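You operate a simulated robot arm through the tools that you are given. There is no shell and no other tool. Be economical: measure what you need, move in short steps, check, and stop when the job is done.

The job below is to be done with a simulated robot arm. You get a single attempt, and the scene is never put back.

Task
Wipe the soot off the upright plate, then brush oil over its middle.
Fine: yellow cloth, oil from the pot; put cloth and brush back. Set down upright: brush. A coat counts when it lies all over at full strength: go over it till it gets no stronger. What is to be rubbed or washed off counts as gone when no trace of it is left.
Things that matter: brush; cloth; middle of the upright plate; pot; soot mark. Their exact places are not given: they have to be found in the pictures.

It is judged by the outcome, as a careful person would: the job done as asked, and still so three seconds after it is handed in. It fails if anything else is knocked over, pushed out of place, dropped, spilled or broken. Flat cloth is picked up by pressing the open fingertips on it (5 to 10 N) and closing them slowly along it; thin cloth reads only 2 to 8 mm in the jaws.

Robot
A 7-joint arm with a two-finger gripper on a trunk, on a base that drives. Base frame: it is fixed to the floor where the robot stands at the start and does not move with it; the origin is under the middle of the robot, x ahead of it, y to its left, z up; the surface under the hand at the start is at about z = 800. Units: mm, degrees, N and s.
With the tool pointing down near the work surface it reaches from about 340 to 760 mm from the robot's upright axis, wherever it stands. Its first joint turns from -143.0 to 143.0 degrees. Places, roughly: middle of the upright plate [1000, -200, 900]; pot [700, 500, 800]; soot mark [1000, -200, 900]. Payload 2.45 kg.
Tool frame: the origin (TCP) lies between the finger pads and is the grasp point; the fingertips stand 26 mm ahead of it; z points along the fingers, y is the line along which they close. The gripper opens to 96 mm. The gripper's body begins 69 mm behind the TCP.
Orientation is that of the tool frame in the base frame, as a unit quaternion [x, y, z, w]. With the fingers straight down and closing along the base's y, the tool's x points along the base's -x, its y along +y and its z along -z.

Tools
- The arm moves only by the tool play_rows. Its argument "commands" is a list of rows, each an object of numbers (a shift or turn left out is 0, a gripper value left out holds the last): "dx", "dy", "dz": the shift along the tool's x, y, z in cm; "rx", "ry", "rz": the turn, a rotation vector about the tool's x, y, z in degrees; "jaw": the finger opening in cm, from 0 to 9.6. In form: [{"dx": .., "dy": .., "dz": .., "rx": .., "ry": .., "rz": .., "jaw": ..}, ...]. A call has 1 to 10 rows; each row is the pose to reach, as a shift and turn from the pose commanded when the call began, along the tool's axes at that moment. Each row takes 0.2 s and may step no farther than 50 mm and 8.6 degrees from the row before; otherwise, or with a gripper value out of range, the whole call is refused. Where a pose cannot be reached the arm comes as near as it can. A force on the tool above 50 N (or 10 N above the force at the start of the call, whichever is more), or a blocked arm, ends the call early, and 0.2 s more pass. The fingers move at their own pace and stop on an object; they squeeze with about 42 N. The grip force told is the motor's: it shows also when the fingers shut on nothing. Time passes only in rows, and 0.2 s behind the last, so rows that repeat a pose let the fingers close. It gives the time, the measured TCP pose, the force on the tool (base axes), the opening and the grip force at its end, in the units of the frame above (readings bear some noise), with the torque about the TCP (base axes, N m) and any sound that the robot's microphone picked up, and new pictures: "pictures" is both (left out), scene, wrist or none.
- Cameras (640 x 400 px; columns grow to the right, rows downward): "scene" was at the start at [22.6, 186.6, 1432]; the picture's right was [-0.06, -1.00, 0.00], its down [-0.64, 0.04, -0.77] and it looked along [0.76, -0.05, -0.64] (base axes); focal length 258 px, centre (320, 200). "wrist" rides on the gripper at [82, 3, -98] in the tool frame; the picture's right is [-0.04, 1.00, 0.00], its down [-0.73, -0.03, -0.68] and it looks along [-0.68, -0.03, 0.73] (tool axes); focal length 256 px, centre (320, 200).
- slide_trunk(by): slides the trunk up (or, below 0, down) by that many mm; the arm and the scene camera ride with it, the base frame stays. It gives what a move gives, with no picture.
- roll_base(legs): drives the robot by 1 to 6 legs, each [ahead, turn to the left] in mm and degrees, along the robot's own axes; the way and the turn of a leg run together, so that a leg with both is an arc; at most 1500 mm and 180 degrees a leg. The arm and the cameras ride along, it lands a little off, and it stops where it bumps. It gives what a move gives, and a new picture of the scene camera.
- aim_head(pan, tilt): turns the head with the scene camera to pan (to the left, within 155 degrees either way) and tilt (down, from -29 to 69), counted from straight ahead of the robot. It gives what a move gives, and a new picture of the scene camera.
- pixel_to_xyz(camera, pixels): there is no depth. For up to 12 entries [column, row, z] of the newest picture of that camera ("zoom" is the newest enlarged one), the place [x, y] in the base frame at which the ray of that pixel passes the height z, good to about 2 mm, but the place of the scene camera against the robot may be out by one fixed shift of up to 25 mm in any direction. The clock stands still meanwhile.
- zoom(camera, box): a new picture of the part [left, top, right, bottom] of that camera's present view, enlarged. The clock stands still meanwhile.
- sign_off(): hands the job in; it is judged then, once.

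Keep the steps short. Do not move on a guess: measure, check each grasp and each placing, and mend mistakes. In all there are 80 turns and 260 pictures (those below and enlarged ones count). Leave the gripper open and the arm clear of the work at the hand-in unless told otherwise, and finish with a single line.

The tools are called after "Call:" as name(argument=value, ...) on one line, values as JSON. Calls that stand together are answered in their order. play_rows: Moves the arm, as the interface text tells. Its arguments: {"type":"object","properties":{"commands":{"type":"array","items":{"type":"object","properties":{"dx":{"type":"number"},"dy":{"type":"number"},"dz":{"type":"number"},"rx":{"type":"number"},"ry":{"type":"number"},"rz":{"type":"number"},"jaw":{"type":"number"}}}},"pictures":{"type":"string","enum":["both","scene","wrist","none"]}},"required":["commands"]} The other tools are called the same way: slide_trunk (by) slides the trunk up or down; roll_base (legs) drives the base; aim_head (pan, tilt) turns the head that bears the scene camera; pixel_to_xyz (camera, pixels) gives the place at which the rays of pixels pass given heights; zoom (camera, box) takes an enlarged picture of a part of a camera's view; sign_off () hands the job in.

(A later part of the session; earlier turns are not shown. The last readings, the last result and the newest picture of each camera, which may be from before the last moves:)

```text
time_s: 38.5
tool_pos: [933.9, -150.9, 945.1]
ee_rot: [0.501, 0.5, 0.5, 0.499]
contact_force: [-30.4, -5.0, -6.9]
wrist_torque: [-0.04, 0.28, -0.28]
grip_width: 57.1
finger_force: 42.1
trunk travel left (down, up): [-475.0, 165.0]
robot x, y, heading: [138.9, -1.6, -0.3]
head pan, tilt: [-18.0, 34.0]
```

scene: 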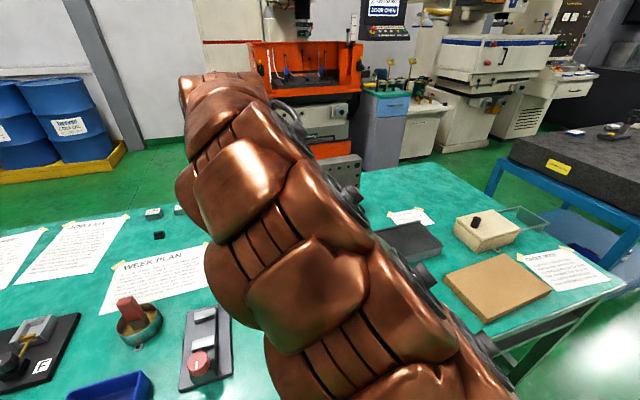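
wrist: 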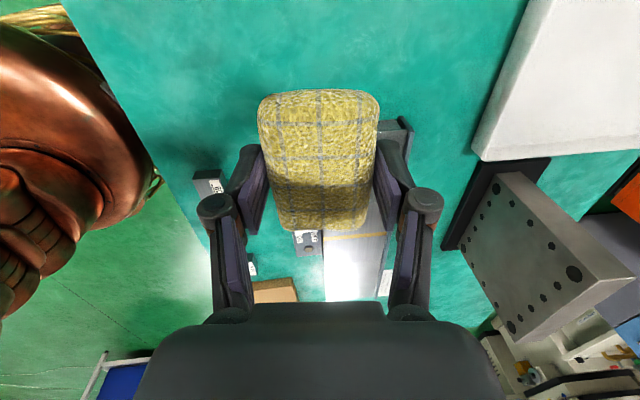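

I'll back off and move the hand to the right so the head camera sees the whole plate.

Call:
play_rows(commands=[{"dz": -3}, {"dz": -7}, {"dz": -11}, {"dz": -14, "dx": -3}, {"dz": -16, "dx": -7}, {"dz": -18, "dx": -11}, {"dz": -18, "dx": -15}, {"dz": -18, "dx": -19}], pictures="scene")

Call:
zoom(camera="scene", box=[295, 145, 375, 225])

Call:
zoom(camera="wrist", box=[200, 0, 480, 160])

```text
time_s: 40.2
tool_pos: [752.8, -341.1, 947.5]
ee_rot: [0.5, 0.5, 0.499, 0.5]
contact_force: [0.5, -0.4, -0.3]
wrist_torque: [-0.03, 0.0, -0.06]
grip_width: 56.7
finger_force: 42.1
trunk travel left (down, up): [-475.0, 165.0]
robot x, y, heading: [138.8, 0.3, -0.0]
head pan, tilt: [-18.0, 34.0]
```

scene: 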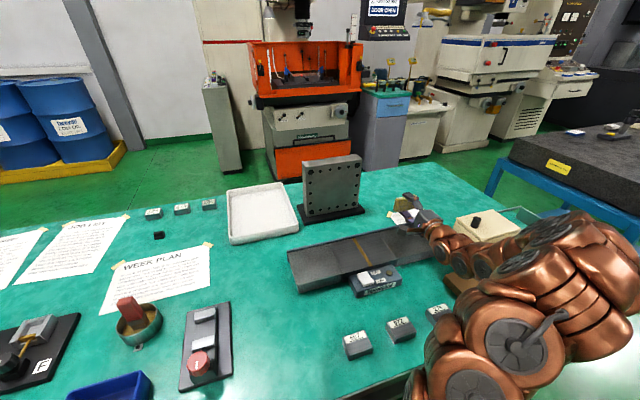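

```text
5.00 times, centred on (335, 185) of scene
```

zoom: 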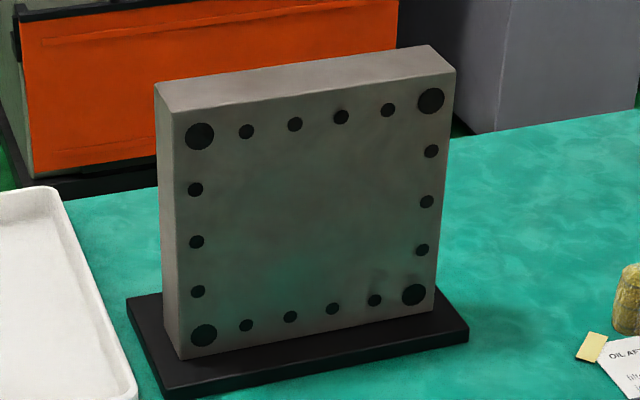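

```text
2.29 times, centred on (340, 80) of wrist
```

zoom: 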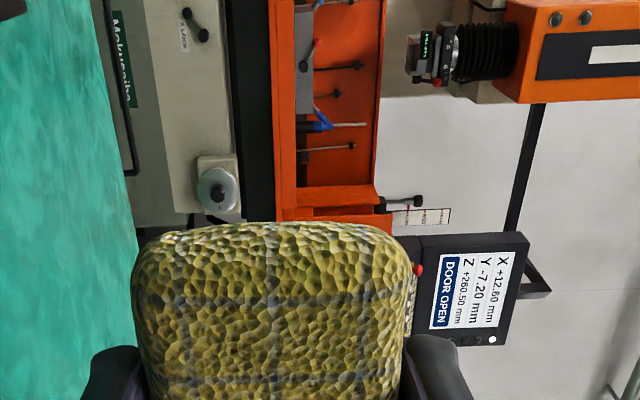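

The middle is clean, but there's a slight dark patch at lower right, around zoom (385,280). I'll enlarge it.

Call:
zoom(camera="scene", box=[335, 180, 365, 212])

Call:
zoom(camera="scene", box=[305, 160, 365, 205])

```text
12.50 times, centred on (350, 196) of scene
```

zoom: 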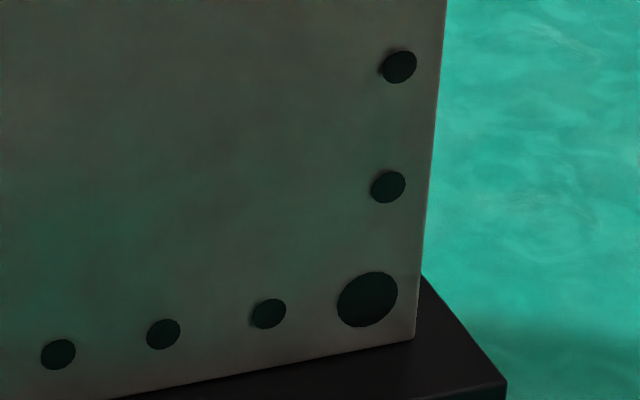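

```text
8.89 times, centred on (335, 182) of scene
```

zoom: 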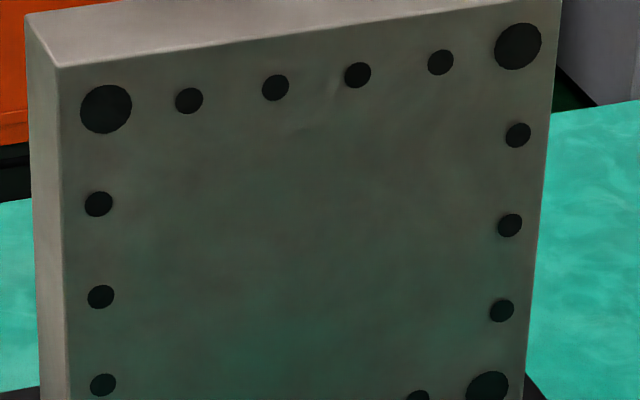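

The enlarged views show no trace, so the plate is clean. I'll carry the cloth back towards its place.

Call:
play_rows(commands=[{"dx": 4.2, "dy": 0.8, "dz": -2, "rx": 8.5}, {"dx": 8.4, "dy": 1.6, "dz": -4, "rx": 17}, {"dx": 12.6, "dy": 2.4, "dz": -6, "rx": 25.5}, {"dx": 16.8, "dy": 3.2, "dz": -8, "rx": 34}, {"dx": 21, "dy": 4, "dz": -10, "rx": 42.5}, {"dx": 25.2, "dy": 4.8, "dz": -12, "rx": 51}, {"dx": 29.4, "dy": 5.6, "dz": -14, "rx": 59.5}, {"dx": 33.6, "dy": 6.4, "dz": -16, "rx": 68}, {"dx": 37.8, "dy": 7.2, "dz": -18, "rx": 76.5}, {"dx": 42, "dy": 8, "dz": -20, "rx": 85}], pictures="none")

```text
time_s: 42.5
tool_pos: [554.0, 79.8, 1024.5]
ee_rot: [0.707, 0.706, 0.03, 0.029]
contact_force: [-0.7, 0.3, -1.0]
wrist_torque: [0.04, -0.03, 0.01]
grip_width: 56.9
finger_force: 42.2
trunk travel left (down, up): [-475.0, 165.0]
robot x, y, heading: [141.2, 0.3, -0.2]
head pan, tilt: [-18.0, 34.0]
```

Now I'll straighten the hand and come to about 60 mm above the cloth's home.

Call:
play_rows(commands=[{"dx": 2.2, "dy": -2.1, "dz": 2.9, "rx": 4.8}, {"dx": 4.4, "dy": -4.2, "dz": 5.8, "rx": 4.8}, {"dx": 6.6, "dy": -6.3, "dz": 8.8, "rx": 4.8}, {"dx": 8.7, "dy": -8.4, "dz": 11.7, "rx": 4.8}, {"dx": 8.7, "dy": -8.4, "dz": 11.7, "rx": 4.8}])

```text
time_s: 43.6
tool_pos: [480.5, 166.7, 901.1]
ee_rot: [0.708, 0.707, 0.001, 0.001]
contact_force: [0.4, -0.1, -0.9]
wrist_torque: [0.03, -0.03, -0.02]
grip_width: 56.7
finger_force: 42.4
trunk travel left (down, up): [-475.0, 165.0]
robot x, y, heading: [143.0, -0.2, -0.1]
head pan, tilt: [-18.0, 34.0]
```

scene: 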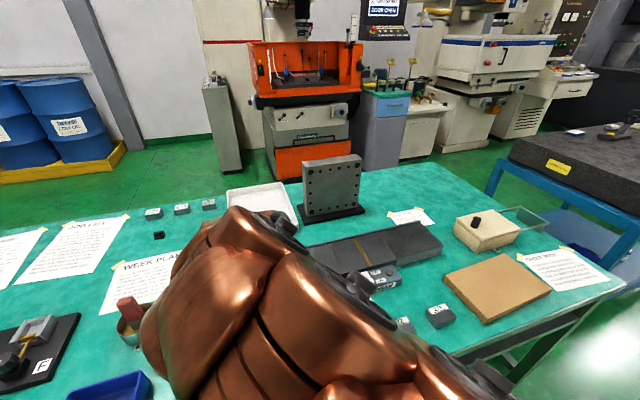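
wrist: 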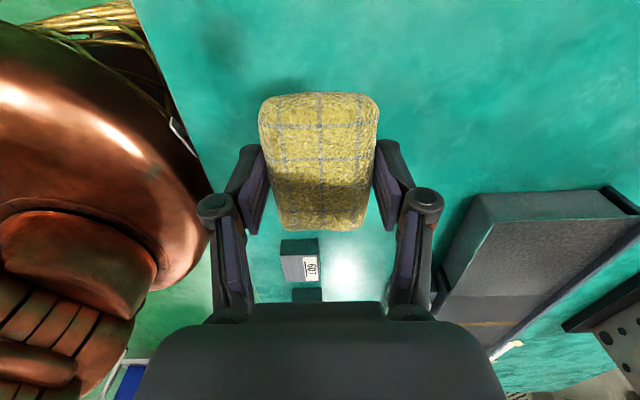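

The home spot is free, so I'll lower gently until the pad touches the table.

Call:
play_rows(commands=[{"dz": 3}, {"dz": 6}, {"dz": 6.4}, {"dz": 6.6}, {"dz": 6.7}], pictures="none")

```text
time_s: 44.9
tool_pos: [481.7, 168.4, 834.3]
ee_rot: [0.708, 0.706, 0.001, 0.002]
contact_force: [0.5, 0.1, 0.0]
wrist_torque: [0.01, 0.0, 0.04]
grip_width: 56.8
finger_force: 42.0
trunk travel left (down, up): [-475.0, 165.0]
robot x, y, heading: [141.2, -0.4, -0.3]
head pan, tilt: [-18.0, 34.0]
```

Call:
play_rows(commands=[{"dz": 0.1}, {"dz": 0.2}, {"dz": 0.3}], pictures="none")

```text
time_s: 45.6
tool_pos: [480.3, 167.8, 832.2]
ee_rot: [0.708, 0.706, 0.002, 0.002]
contact_force: [0.2, 0.0, -0.3]
wrist_torque: [-0.01, 0.04, 0.03]
grip_width: 56.9
finger_force: 41.8
trunk travel left (down, up): [-475.0, 165.0]
robot x, y, heading: [140.1, -4.0, -0.1]
head pan, tilt: [-18.0, 34.0]
```

There's no touch yet at 832, so I'll go further down in 1 mm steps.

Call:
play_rows(commands=[{"dz": 0.1}, {"dz": 0.2}, {"dz": 0.25}], pictures="wrist")

```text
time_s: 46.5
tool_pos: [480.3, 167.4, 829.8]
ee_rot: [0.708, 0.706, 0.002, 0.002]
contact_force: [0.0, 0.5, -0.8]
wrist_torque: [0.03, 0.01, 0.02]
grip_width: 57.0
finger_force: 41.8
trunk travel left (down, up): [-475.0, 165.0]
robot x, y, heading: [140.2, 0.7, -0.0]
head pan, tilt: [-18.0, 34.0]
```

wrist: 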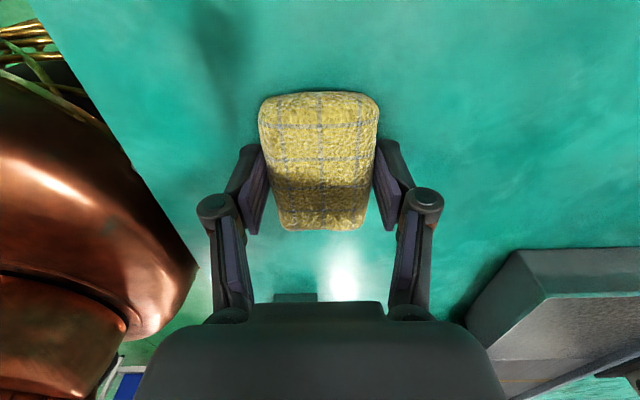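

Call:
play_rows(commands=[{"dz": 0.1}, {"dz": 0.15}, {"dz": 0.2}], pictures="none")

```text
time_s: 47.2
tool_pos: [480.1, 167.4, 827.2]
ee_rot: [0.708, 0.706, 0.001, 0.001]
contact_force: [-0.5, 0.3, 2.3]
wrist_torque: [-0.05, 0.05, -0.02]
grip_width: 57.0
finger_force: 41.6
trunk travel left (down, up): [-475.0, 165.0]
robot x, y, heading: [139.4, -1.3, -0.2]
head pan, tilt: [-18.0, 34.0]
```

A 2 N contact shows the pad is resting on the table. I'll open and lift off.

Call:
play_rows(commands=[{"jaw": 6.5}, {"jaw": 8.0}, {"jaw": 9.4}, {"jaw": 9.6}, {"dz": -2, "jaw": 9.6}, {"dz": -6, "jaw": 9.6}, {"dz": -11, "jaw": 9.6}, {"dz": -16, "jaw": 9.6}])

```text
time_s: 49.0
tool_pos: [480.8, 166.5, 988.3]
ee_rot: [0.708, 0.706, 0.001, 0.001]
contact_force: [0.9, 0.4, 0.1]
wrist_torque: [0.04, 0.03, 0.05]
grip_width: 96.0
finger_force: 0.0
trunk travel left (down, up): [-475.0, 165.0]
robot x, y, heading: [143.4, -0.9, -0.2]
head pan, tilt: [-18.0, 34.0]
```

scene: 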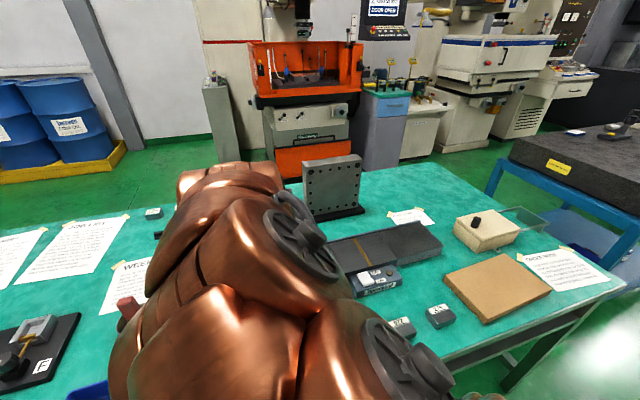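
wrist: 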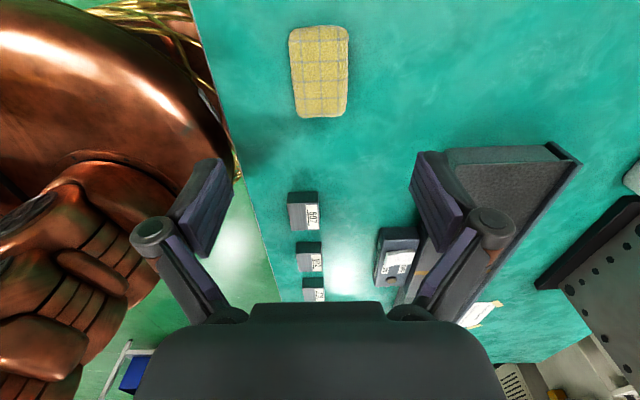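

The cloth is back flat at its place. For the brush, I'll turn the hand so its camera looks forward and move to about (500,480,1010), short of the pot.

Call:
play_rows(commands=[{"dx": 3.1, "dy": 0.2, "dz": -0.2, "rz": -8.5}, {"dx": 6.2, "dy": 0.4, "dz": -0.4, "rz": -17}, {"dx": 9.3, "dy": 0.6, "dz": -0.6, "rz": -25.5}, {"dx": 12.4, "dy": 0.8, "dz": -0.8, "rz": -34}, {"dx": 15.5, "dy": 1, "dz": -1, "rz": -42.5}, {"dx": 18.6, "dy": 1.2, "dz": -1.2, "rz": -51}, {"dx": 21.7, "dy": 1.4, "dz": -1.4, "rz": -59.5}, {"dx": 24.8, "dy": 1.6, "dz": -1.6, "rz": -68}, {"dx": 28, "dy": 1.8, "dz": -1.8, "rz": -76.5}, {"dx": 31.4, "dy": 2, "dz": -2.2, "rz": -85}])

Call:
aim_head(pan=30, tilt=45)

```text
time_s: 51.2
tool_pos: [501.0, 481.7, 1008.0]
ee_rot: [0.043, 0.999, 0.0, 0.002]
contact_force: [-0.4, -0.5, 1.7]
wrist_torque: [0.04, -0.02, 0.0]
grip_width: 96.1
finger_force: 0.1
trunk travel left (down, up): [-475.0, 165.0]
robot x, y, heading: [138.6, 2.1, -0.3]
head pan, tilt: [-18.0, 34.0]
```

scene: 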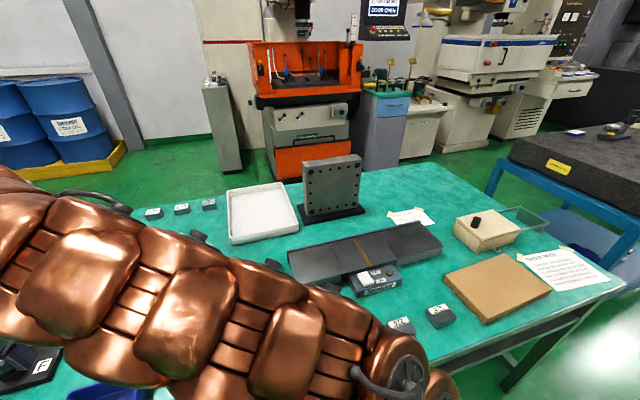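
wrist: 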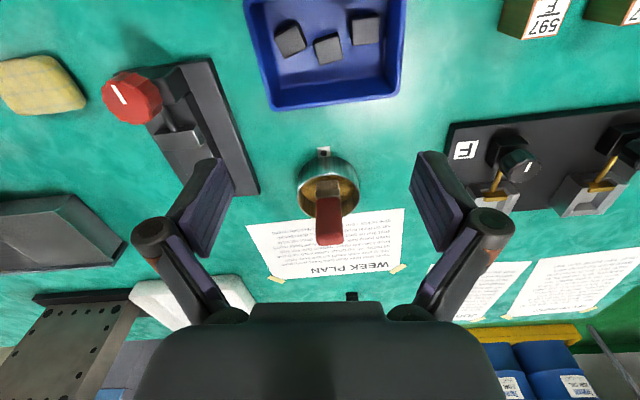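

```text
time_s: 52.4
tool_pos: [500.5, 483.2, 1008.2]
ee_rot: [0.046, 0.999, 0.0, 0.002]
contact_force: [0.0, 0.8, -0.6]
wrist_torque: [0.04, 0.02, 0.02]
grip_width: 96.2
finger_force: 0.0
trunk travel left (down, up): [-475.0, 165.0]
robot x, y, heading: [139.4, 1.6, 0.0]
head pan, tilt: [30.0, 45.0]
```

scene: 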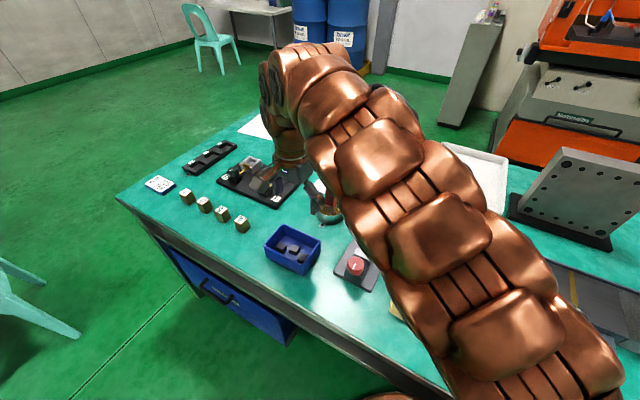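

Call:
zoom(camera="wrist", box=[270, 135, 390, 255])

Call:
pixel_to_xyz(camera="wrist", pixels=[[328, 160, 835], [328, 217, 800], [298, 190, 835], [359, 190, 835], [329, 240, 900], [329, 240, 920], [329, 240, 880], [316, 200, 850], [343, 200, 850]])

```text
3.33 times, centred on (330, 195) of wrist
```

zoom: 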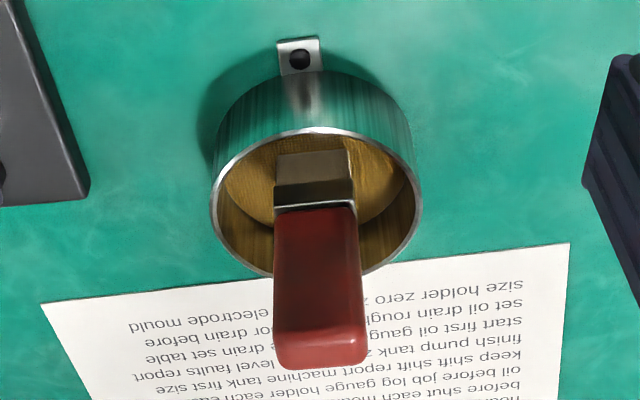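

```text
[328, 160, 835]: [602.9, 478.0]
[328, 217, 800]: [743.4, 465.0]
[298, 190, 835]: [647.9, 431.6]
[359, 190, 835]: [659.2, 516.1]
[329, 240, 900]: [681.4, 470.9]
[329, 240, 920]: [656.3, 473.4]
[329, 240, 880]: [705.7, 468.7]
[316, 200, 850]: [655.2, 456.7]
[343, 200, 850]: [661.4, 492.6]
```

Call:
pixel_to_xyz(camera="wrist", pixels=[[328, 157.5, 800], [329, 173.4, 840], [329, 217.5, 840], [329, 173.4, 850], [329, 217.5, 850], [297, 197, 845], [360.6, 197, 845], [316, 246, 920], [340, 246, 920], [316, 236, 920], [338, 234, 920], [324, 198, 850]])

Call:
zoom(camera="scene", box=[290, 160, 350, 230])

```text
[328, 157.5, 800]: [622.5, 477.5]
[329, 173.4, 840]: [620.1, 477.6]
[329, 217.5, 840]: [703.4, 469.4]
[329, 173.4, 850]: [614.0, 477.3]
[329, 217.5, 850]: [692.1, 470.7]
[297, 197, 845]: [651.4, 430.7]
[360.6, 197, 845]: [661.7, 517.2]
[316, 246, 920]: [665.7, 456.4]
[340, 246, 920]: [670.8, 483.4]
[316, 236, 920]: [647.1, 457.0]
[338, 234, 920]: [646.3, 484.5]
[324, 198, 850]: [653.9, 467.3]
```

```text
5.71 times, centred on (320, 195) of scene
```

zoom: 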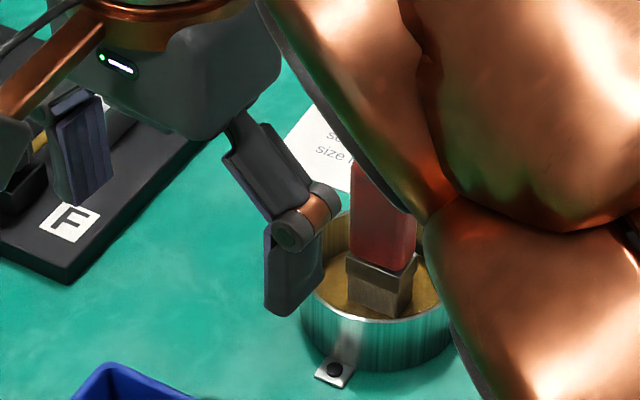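

The pot's rim is centred near (659,474) with a radius of about 42 and a rim height of about 840. The brush stands upright in it, with a handle about 28 × 20 mm, its top at z≈918 and its centre near (658,470). I'll go above it with the hand turned as it was for the cloth.

Call:
play_rows(commands=[{"dx": -1.6, "rz": 8.5}, {"dx": -3.2, "rz": 17}, {"dx": -4.8, "rz": 25.5}, {"dx": -6.4, "rz": 34}, {"dx": -8, "rz": 42.5}, {"dx": -9.6, "rz": 51}, {"dx": -11.2, "dy": 0.1, "rz": 59.5}, {"dx": -12.8, "dy": 0.2, "rz": 68}, {"dx": -14.4, "dy": 0.2, "rz": 76.3}, {"dx": -15.8, "dy": 0.2, "rz": 84.7}])

Call:
zoom(camera="scene", box=[290, 140, 370, 230])

```text
time_s: 54.6
tool_pos: [656.6, 468.5, 1004.5]
ee_rot: [0.707, 0.707, 0.0, 0.002]
contact_force: [0.2, -0.1, -0.4]
wrist_torque: [-0.01, -0.03, -0.01]
grip_width: 95.8
finger_force: 0.1
out of reach, approached as far as the arm can: row 10
trunk travel left (down, up): [-475.0, 165.0]
robot x, y, heading: [136.7, 1.3, -0.3]
head pan, tilt: [30.0, 45.0]
```

scene: 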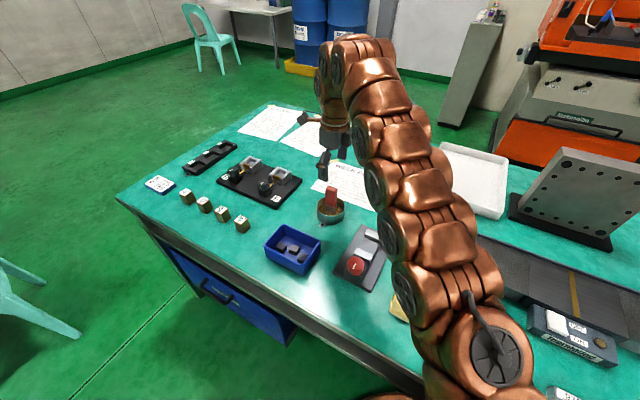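
wrist: 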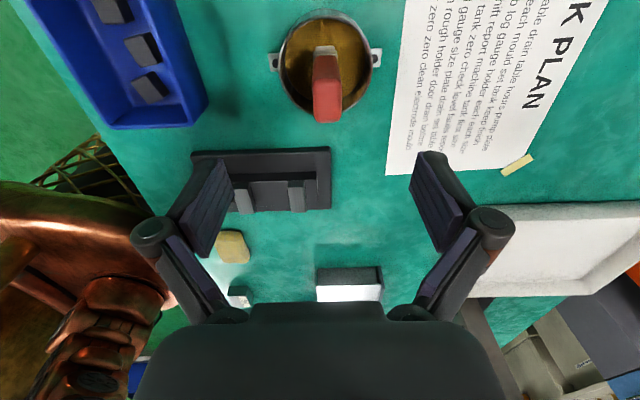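

```text
4.44 times, centred on (330, 185) of scene
```

zoom: 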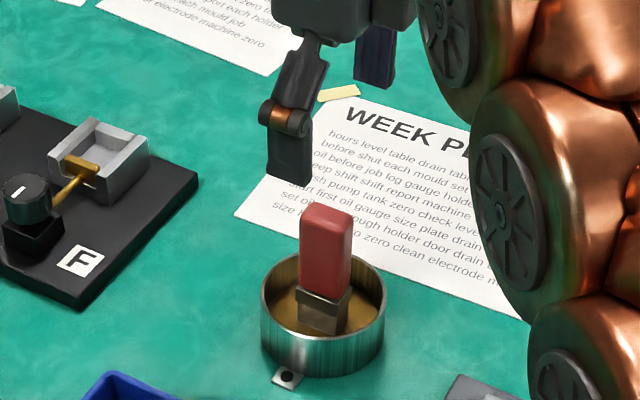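

The hand is above the brush, close to the edge of reach at this height. I'll measure the brush from this view.

Call:
zoom(camera="wrist", box=[265, 0, 395, 135])

Call:
pixel_to_xyz(camera="wrist", pixels=[[280, 50, 840], [371, 50, 840], [327, 15, 840], [327, 108, 840], [313, 108, 918], [341, 108, 918], [327, 84, 918], [327, 121, 918]])

```text
2.96 times, centred on (330, 68) of wrist
```

zoom: 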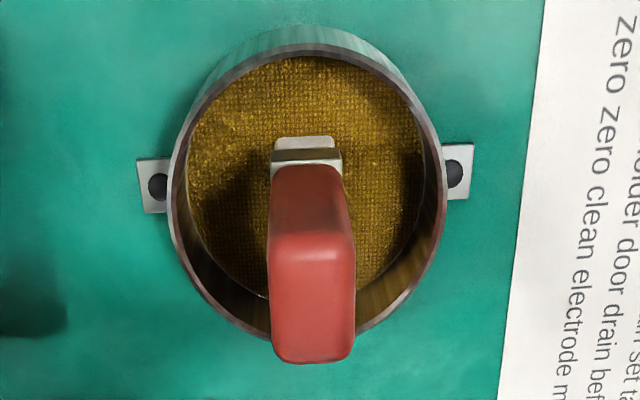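

```text
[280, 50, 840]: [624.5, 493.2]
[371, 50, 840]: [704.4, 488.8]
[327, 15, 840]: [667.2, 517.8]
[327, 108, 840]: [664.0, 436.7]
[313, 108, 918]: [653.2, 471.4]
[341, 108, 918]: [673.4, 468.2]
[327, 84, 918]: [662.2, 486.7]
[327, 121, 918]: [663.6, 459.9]
```

The handle's centre is at (663,473) and it is 20 mm thick along x. I'll come down to z≈955, just above the handle, and check the position reached.

Call:
play_rows(commands=[{"dx": 0.2, "dy": 0.3, "dz": 2}, {"dx": 0.4, "dy": 0.6, "dz": 4}, {"dx": 0.4, "dy": 0.6, "dz": 5}, {"dx": 0.4, "dy": 0.6, "dz": 5}])

Call:
zoom(camera="scene", box=[290, 140, 370, 230])

```text
time_s: 55.6
tool_pos: [663.5, 472.0, 955.7]
ee_rot: [0.706, 0.709, 0.002, 0.0]
contact_force: [0.0, -0.3, 0.6]
wrist_torque: [-0.02, 0.0, -0.01]
grip_width: 95.9
finger_force: 0.1
trunk travel left (down, up): [-475.0, 165.0]
robot x, y, heading: [142.7, 1.8, -0.3]
head pan, tilt: [30.0, 45.0]
```

scene: 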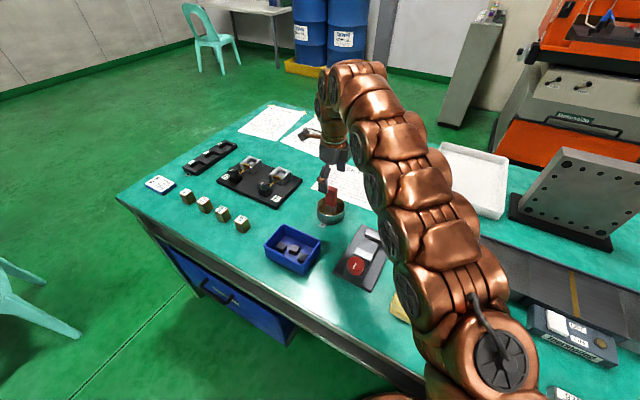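
wrist: 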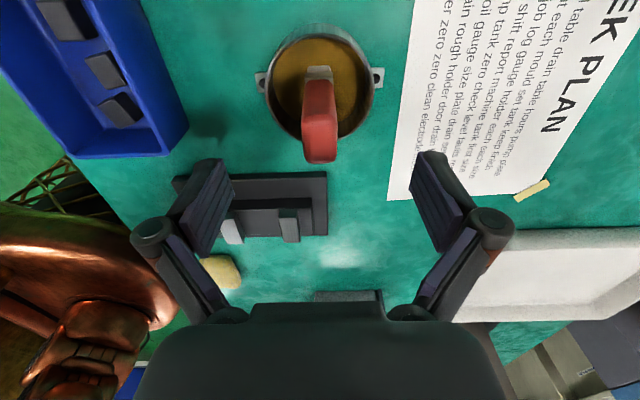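

```text
4.44 times, centred on (330, 185) of scene
```

zoom: 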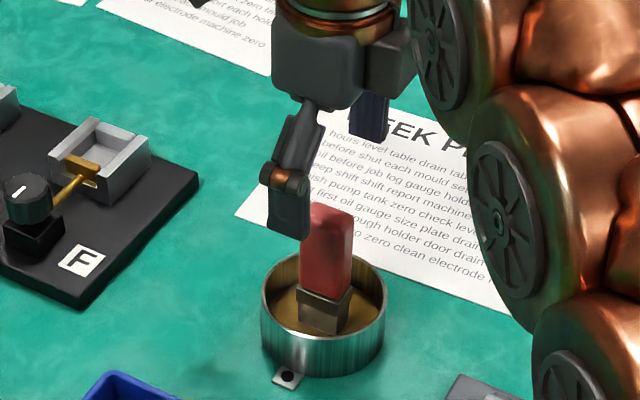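

Call:
pixel_to_xyz(camera="wrist", pixels=[[302, 145, 915], [338, 145, 915], [319, 125, 915], [319, 163, 915], [319, 163, 905], [319, 163, 925]])

Call:
zoom(camera="wrist", box=[250, 10, 400, 180])

```text
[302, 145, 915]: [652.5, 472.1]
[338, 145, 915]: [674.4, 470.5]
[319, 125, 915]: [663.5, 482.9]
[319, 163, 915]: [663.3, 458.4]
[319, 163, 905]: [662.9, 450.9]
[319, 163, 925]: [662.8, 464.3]
```

```text
2.35 times, centred on (325, 95) of wrist
```

zoom: 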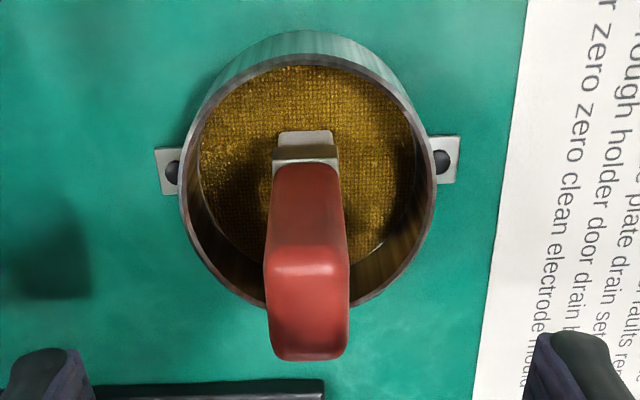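

The alignment is good. I'll descend to z≈893 and close slowly on the handle.

Call:
play_rows(commands=[{"dz": 2}, {"dz": 4}, {"dz": 6.2}, {"dz": 6.2}, {"dz": 6.2, "jaw": 6}, {"dz": 6.2, "jaw": 4}, {"dz": 6.2, "jaw": 2.5}, {"dz": 6.2, "jaw": 1.5}, {"dz": 6.2, "jaw": 1.2}], pictures="both")

Call:
zoom(camera="scene", box=[290, 140, 370, 230])

```text
time_s: 57.6
tool_pos: [665.0, 471.7, 895.2]
ee_rot: [0.705, 0.709, 0.001, 0.002]
contact_force: [0.1, 0.6, 0.2]
wrist_torque: [0.02, -0.04, -0.01]
grip_width: 21.4
finger_force: 20.4
trunk travel left (down, up): [-475.0, 165.0]
robot x, y, heading: [142.7, 1.4, -0.2]
head pan, tilt: [30.0, 45.0]
```

scene: 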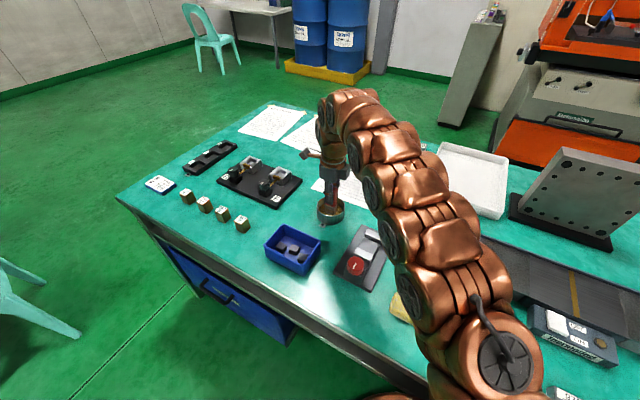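
wrist: 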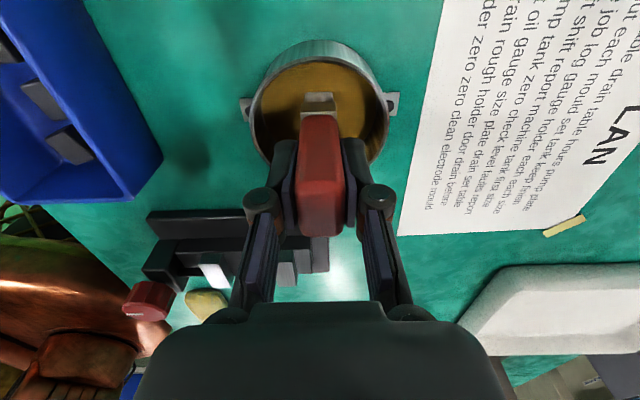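

```text
4.44 times, centred on (330, 185) of scene
```

zoom: 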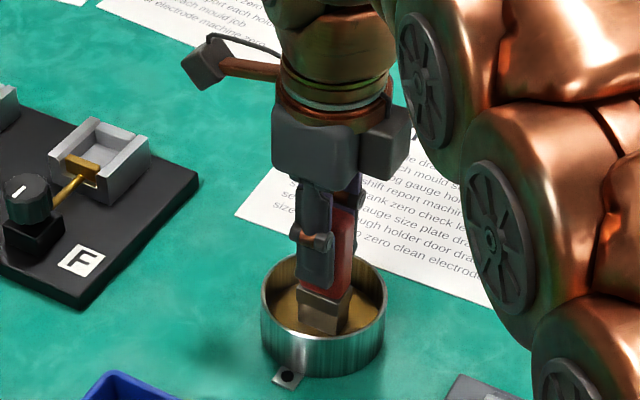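

The grip is on at 21.4 mm and the home pose is TCP (664.5,471.7,894.5). I'll squeeze a moment longer, then lift straight up 35 mm within the pot and look.

Call:
play_rows(commands=[{"jaw": 1.2}, {"jaw": 1.2}, {"dz": -0.5}, {"dz": -1.2}, {"dz": -2}], pictures="both")

Call:
zoom(camera="scene", box=[290, 140, 370, 230])

```text
time_s: 58.8
tool_pos: [662.1, 471.1, 914.5]
ee_rot: [0.706, 0.709, 0.001, 0.001]
contact_force: [-0.5, -0.3, 0.2]
wrist_torque: [-0.03, 0.01, 0.0]
grip_width: 20.9
finger_force: 41.9
trunk travel left (down, up): [-475.0, 165.0]
robot x, y, heading: [139.2, 4.4, 0.2]
head pan, tilt: [30.0, 45.0]
```

scene: 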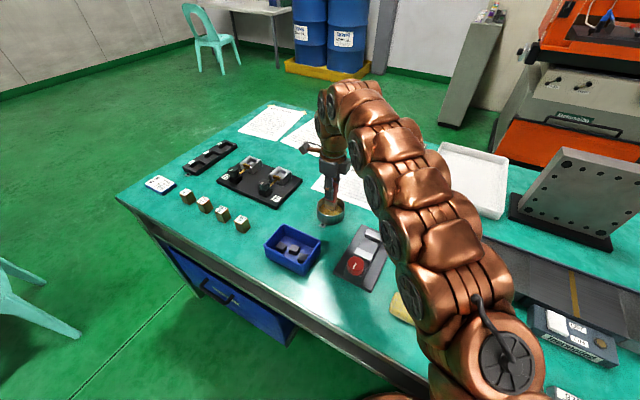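
wrist: 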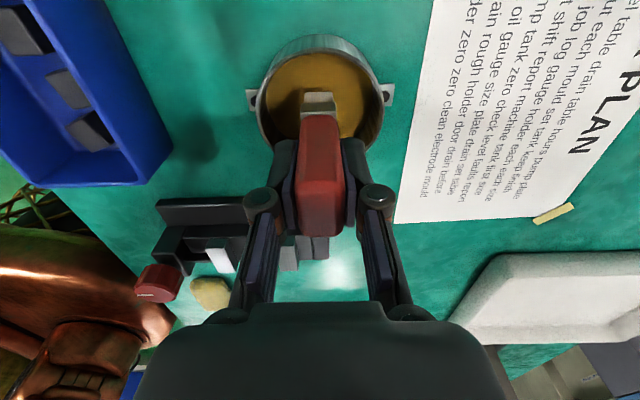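

```text
4.44 times, centred on (330, 185) of scene
```

zoom: 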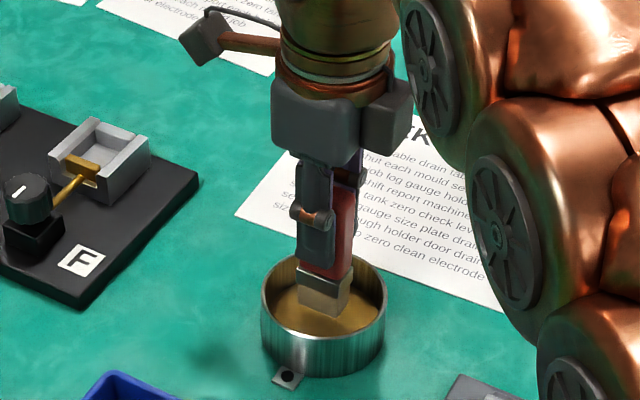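

The brush is firmly held and upright. I'll dip it once more, then raise it clear of the rim.

Call:
play_rows(commands=[{"dz": 1.0}, {"dz": 1.8}, {"dz": 1.8}, {"dz": 1.8}, {"dz": 0.5}, {"dz": -2}, {"dz": -4.5}, {"dz": -6}], pictures="wrist")

Call:
zoom(camera="scene", box=[290, 140, 370, 230])

```text
time_s: 60.6
tool_pos: [662.8, 471.9, 974.9]
ee_rot: [0.706, 0.708, 0.0, 0.001]
contact_force: [0.1, 0.1, 0.0]
wrist_torque: [-0.03, 0.02, 0.02]
grip_width: 20.8
finger_force: 41.6
trunk travel left (down, up): [-475.0, 165.0]
robot x, y, heading: [141.2, 2.5, -0.2]
head pan, tilt: [30.0, 45.0]
```

wrist: 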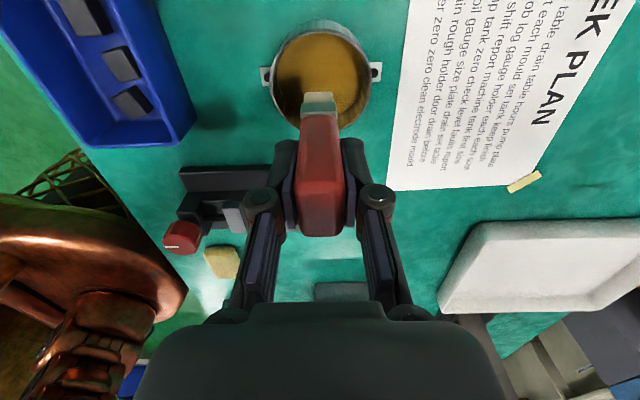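

```text
4.44 times, centred on (330, 185) of scene
```

zoom: 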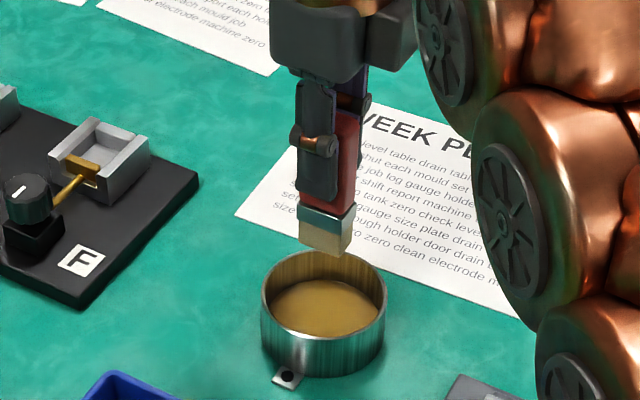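

The brush is clear of the pot and loaded. I'll swing towards the plate while tipping the hand forward.

Call:
play_rows(commands=[{"dx": -4.2, "dz": -0.5, "rx": -4}, {"dx": -8.4, "dz": -1, "rx": -8}, {"dx": -12.6, "dz": -1.5, "rx": -12}, {"dx": -16.8, "dz": -2, "rx": -16}, {"dx": -21, "dz": -2.5, "rx": -20}, {"dx": -25.2, "dz": -3, "rx": -24}, {"dx": -29.4, "dz": -3, "rx": -28}, {"dx": -33.6, "dz": -3, "rx": -32}, {"dx": -37.8, "dz": -3, "rx": -36}, {"dx": -42, "dz": -3, "rx": -40}], pictures="wrist")

Call:
aim_head(pan=-18, tilt=34)

```text
time_s: 62.8
tool_pos: [664.8, 49.5, 1004.6]
ee_rot: [0.662, 0.666, 0.243, 0.243]
contact_force: [-0.4, 0.4, 0.3]
wrist_torque: [-0.05, 0.0, -0.04]
grip_width: 20.7
finger_force: 42.0
trunk travel left (down, up): [-475.0, 165.0]
robot x, y, heading: [142.3, 1.5, -0.0]
head pan, tilt: [30.0, 45.0]
```

wrist: 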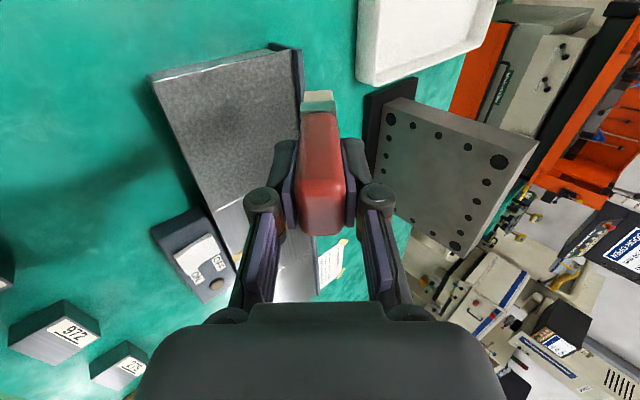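

```text
time_s: 64.0
tool_pos: [664.0, 51.7, 1004.1]
ee_rot: [0.662, 0.665, 0.244, 0.243]
contact_force: [0.5, -0.8, -0.4]
wrist_torque: [0.02, 0.0, -0.01]
grip_width: 20.8
finger_force: 42.1
trunk travel left (down, up): [-475.0, 165.0]
robot x, y, heading: [140.8, -0.9, -0.3]
head pan, tilt: [-18.0, 34.0]
```

scene: 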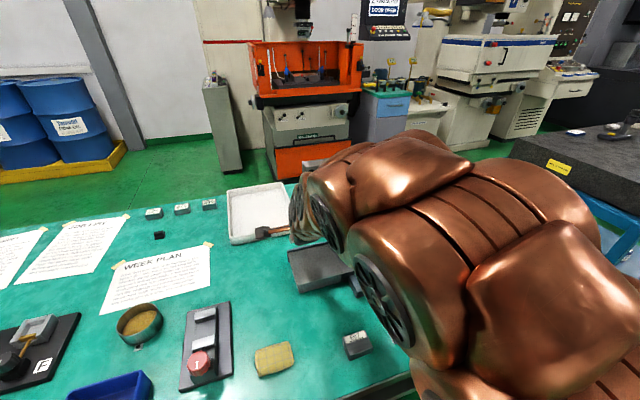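

The plate shows clean in this view too. I'll finish tipping and come in front of the plate.

Call:
play_rows(commands=[{"dx": -2.8, "dy": 0.6, "dz": 1.7, "rx": -6.25}, {"dx": -5.5, "dy": 1.2, "dz": 3.4, "rx": -12.5}, {"dx": -8.3, "dy": 1.8, "dz": 5.1, "rx": -18.75}, {"dx": -11, "dy": 2.4, "dz": 6.9, "rx": -25}, {"dx": -13.8, "dy": 3.0, "dz": 8.6, "rx": -31.25}, {"dx": -16.6, "dy": 3.6, "dz": 10.3, "rx": -37.5}, {"dx": -19.3, "dy": 4.2, "dz": 12, "rx": -43.75}, {"dx": -22.1, "dy": 4.8, "dz": 13.7, "rx": -50}, {"dx": -22.1, "dy": 4.8, "dz": 13.7, "rx": -50}])

Call:
zoom(camera="scene", box=[290, 140, 400, 240])

```text
time_s: 66.0
tool_pos: [790.0, -169.5, 931.2]
ee_rot: [0.498, 0.499, 0.502, 0.5]
contact_force: [0.6, 1.0, -0.1]
wrist_torque: [0.0, 0.04, 0.01]
grip_width: 21.1
finger_force: 42.9
out of reach, approached as far as the arm can: row 3, 4, 5, 6, 7
trunk travel left (down, up): [-475.0, 165.0]
robot x, y, heading: [142.6, 1.4, -0.1]
head pan, tilt: [-18.0, 34.0]
```

scene: 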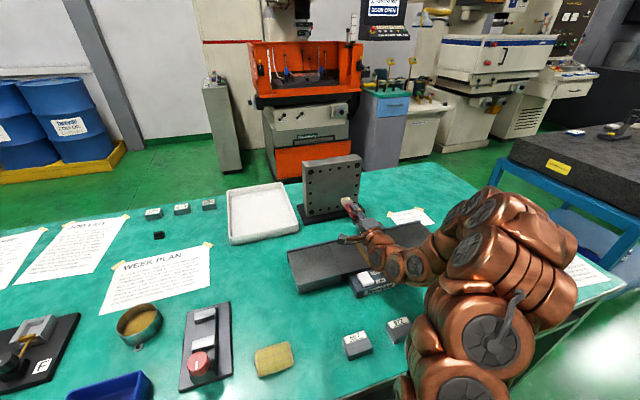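
wrist: 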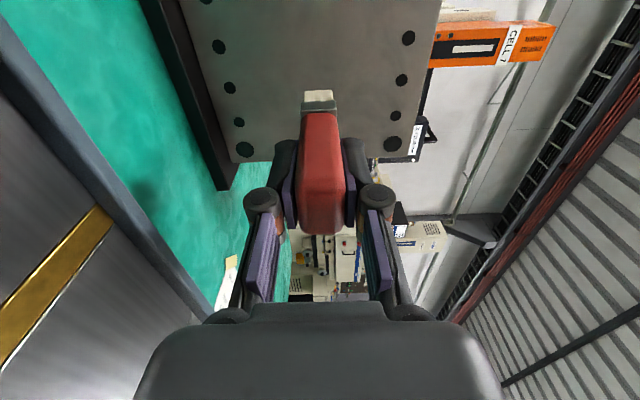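

```text
4.00 times, centred on (345, 190) of scene
```

zoom: 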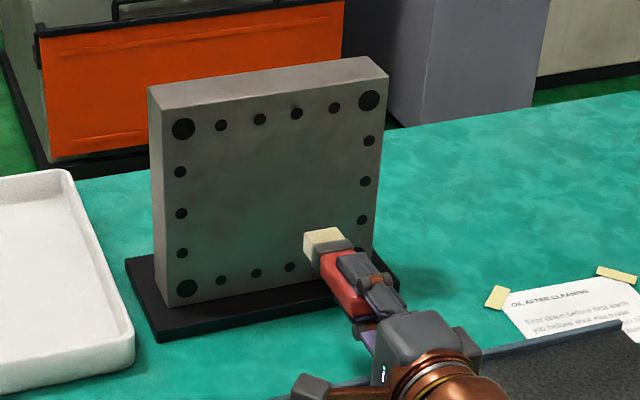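

I'll approach the middle of the plate at (y −169, z 920) and step in until the bristles touch.

Call:
play_rows(commands=[{"dy": -1.0, "dz": 4}, {"dy": -1.0, "dz": 7}, {"dy": -1.0, "dz": 7.5}, {"dy": -1.0, "dz": 7.8}, {"dy": -1.0, "dz": 8.1}, {"dy": -1.0, "dz": 8.4}], pictures="wrist")

```text
time_s: 67.4
tool_pos: [873.1, -168.7, 920.8]
ee_rot: [0.499, 0.5, 0.502, 0.499]
contact_force: [-0.7, 0.3, -0.2]
wrist_torque: [0.0, 0.03, 0.04]
grip_width: 20.9
finger_force: 41.7
trunk travel left (down, up): [-475.0, 165.0]
robot x, y, heading: [137.5, 0.5, -0.2]
head pan, tilt: [-18.0, 34.0]
```

wrist: 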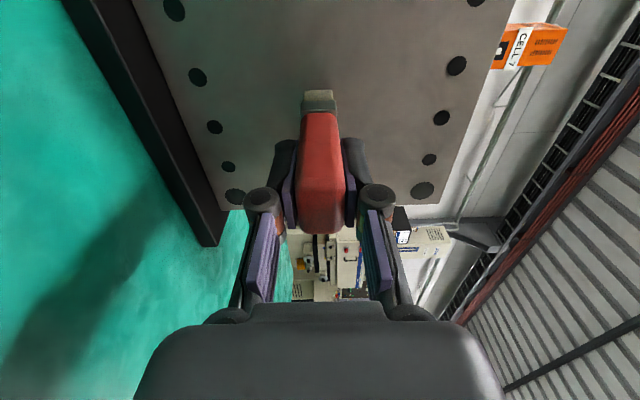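

Call:
play_rows(commands=[{"dz": 0.2}, {"dz": 0.4}, {"dz": 0.6}, {"dz": 0.7}], pictures="none")

```text
time_s: 68.4
tool_pos: [880.6, -169.6, 922.4]
ee_rot: [0.498, 0.5, 0.503, 0.5]
contact_force: [-33.4, 2.1, -8.8]
wrist_torque: [0.01, 0.39, 0.04]
grip_width: 20.8
finger_force: 42.2
trunk travel left (down, up): [-475.0, 165.0]
robot x, y, heading: [139.4, -0.1, -0.4]
head pan, tilt: [-18.0, 34.0]
```

33 N is too firm. I'll ease back 1.5 mm and make a test stroke sideways.

Call:
play_rows(commands=[{"dz": -0.15}, {"dz": -0.15, "dx": 2}, {"dz": -0.15, "dx": 4}, {"dz": -0.15, "dx": 2}, {"dz": -0.15, "dx": 0}, {"dz": -0.15, "dx": -2}, {"dz": -0.15, "dx": -4}, {"dz": -0.15, "dx": -2}, {"dz": -0.15, "dx": 0}], pictures="wrist")

Call:
zoom(camera="scene", box=[290, 140, 400, 240])

Call:
zoom(camera="wrist", box=[180, 0, 480, 190])

```text
time_s: 70.4
tool_pos: [879.7, -169.7, 919.7]
ee_rot: [0.498, 0.501, 0.502, 0.5]
contact_force: [-0.3, 0.5, -0.8]
wrist_torque: [0.03, 0.0, -0.02]
grip_width: 20.7
finger_force: 42.5
trunk travel left (down, up): [-475.0, 165.0]
robot x, y, heading: [140.7, 3.1, 0.2]
head pan, tilt: [-18.0, 34.0]
```

wrist: 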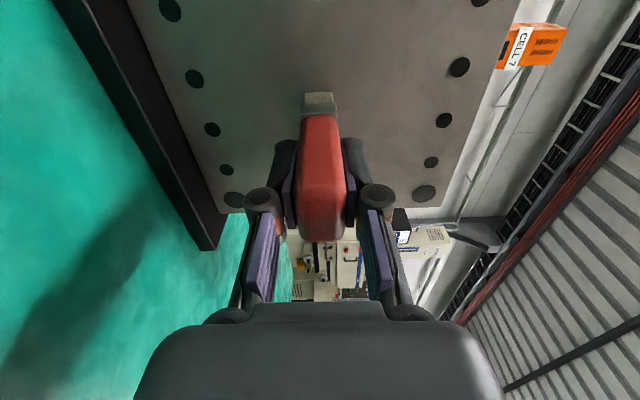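

```text
4.00 times, centred on (345, 190) of scene
```

zoom: 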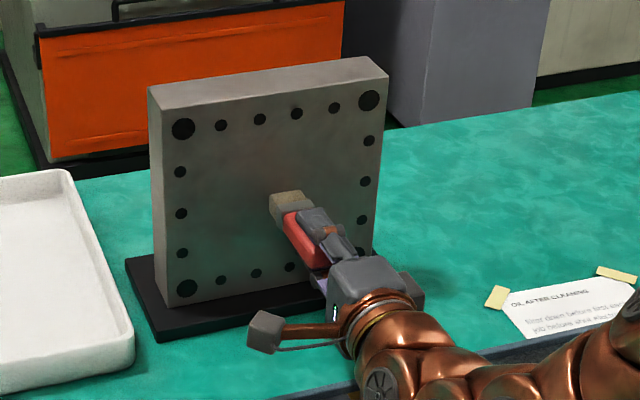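

```text
2.11 times, centred on (330, 95) of wrist
```

zoom: 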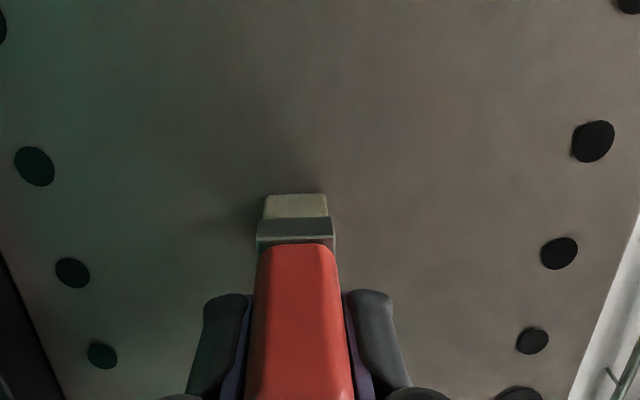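

There's no force now, so the brush lost contact and left no oil. I'll step in gently until about 8 N.

Call:
play_rows(commands=[{"dz": 0.05}, {"dz": 0.1}], pictures="none")

```text
time_s: 71.0
tool_pos: [880.4, -167.4, 921.5]
ee_rot: [0.499, 0.5, 0.502, 0.5]
contact_force: [-15.1, 1.5, -3.3]
wrist_torque: [-0.02, 0.14, 0.03]
grip_width: 20.9
finger_force: 42.1
trunk travel left (down, up): [-475.0, 165.0]
robot x, y, heading: [141.0, 0.5, -0.1]
head pan, tilt: [-18.0, 34.0]
```

15 N is fine. I'll stroke sideways across the middle.

Call:
play_rows(commands=[{"dx": 2}, {"dx": 4}, {"dx": 2}, {"dx": 0}, {"dx": -2}, {"dx": -4}, {"dx": -2}, {"dx": 0}], pictures="none")

Call:
zoom(camera="scene", box=[290, 140, 400, 240])

Call:
zoom(camera="wrist", box=[180, 0, 480, 190])

```text
time_s: 72.8
tool_pos: [880.4, -169.4, 921.2]
ee_rot: [0.499, 0.499, 0.502, 0.501]
contact_force: [-23.9, -7.4, -0.6]
wrist_torque: [0.01, -0.06, -0.57]
grip_width: 20.8
finger_force: 42.1
trunk travel left (down, up): [-475.0, 165.0]
robot x, y, heading: [139.0, -1.6, -0.1]
head pan, tilt: [-18.0, 34.0]
```

```text
4.00 times, centred on (345, 190) of scene
```

zoom: 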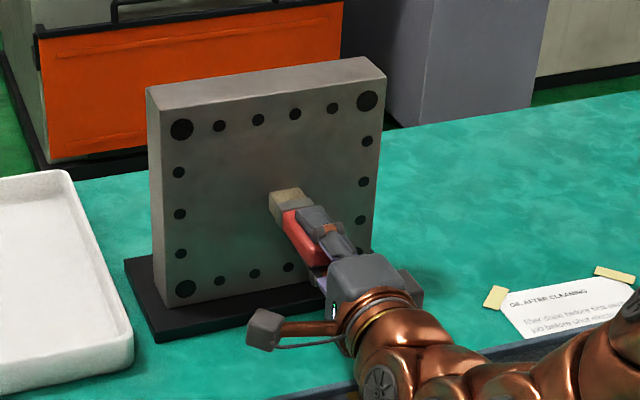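

```text
2.11 times, centred on (330, 95) of wrist
```

zoom: 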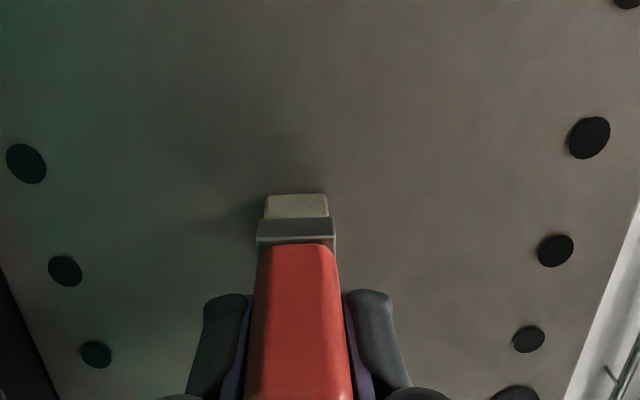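

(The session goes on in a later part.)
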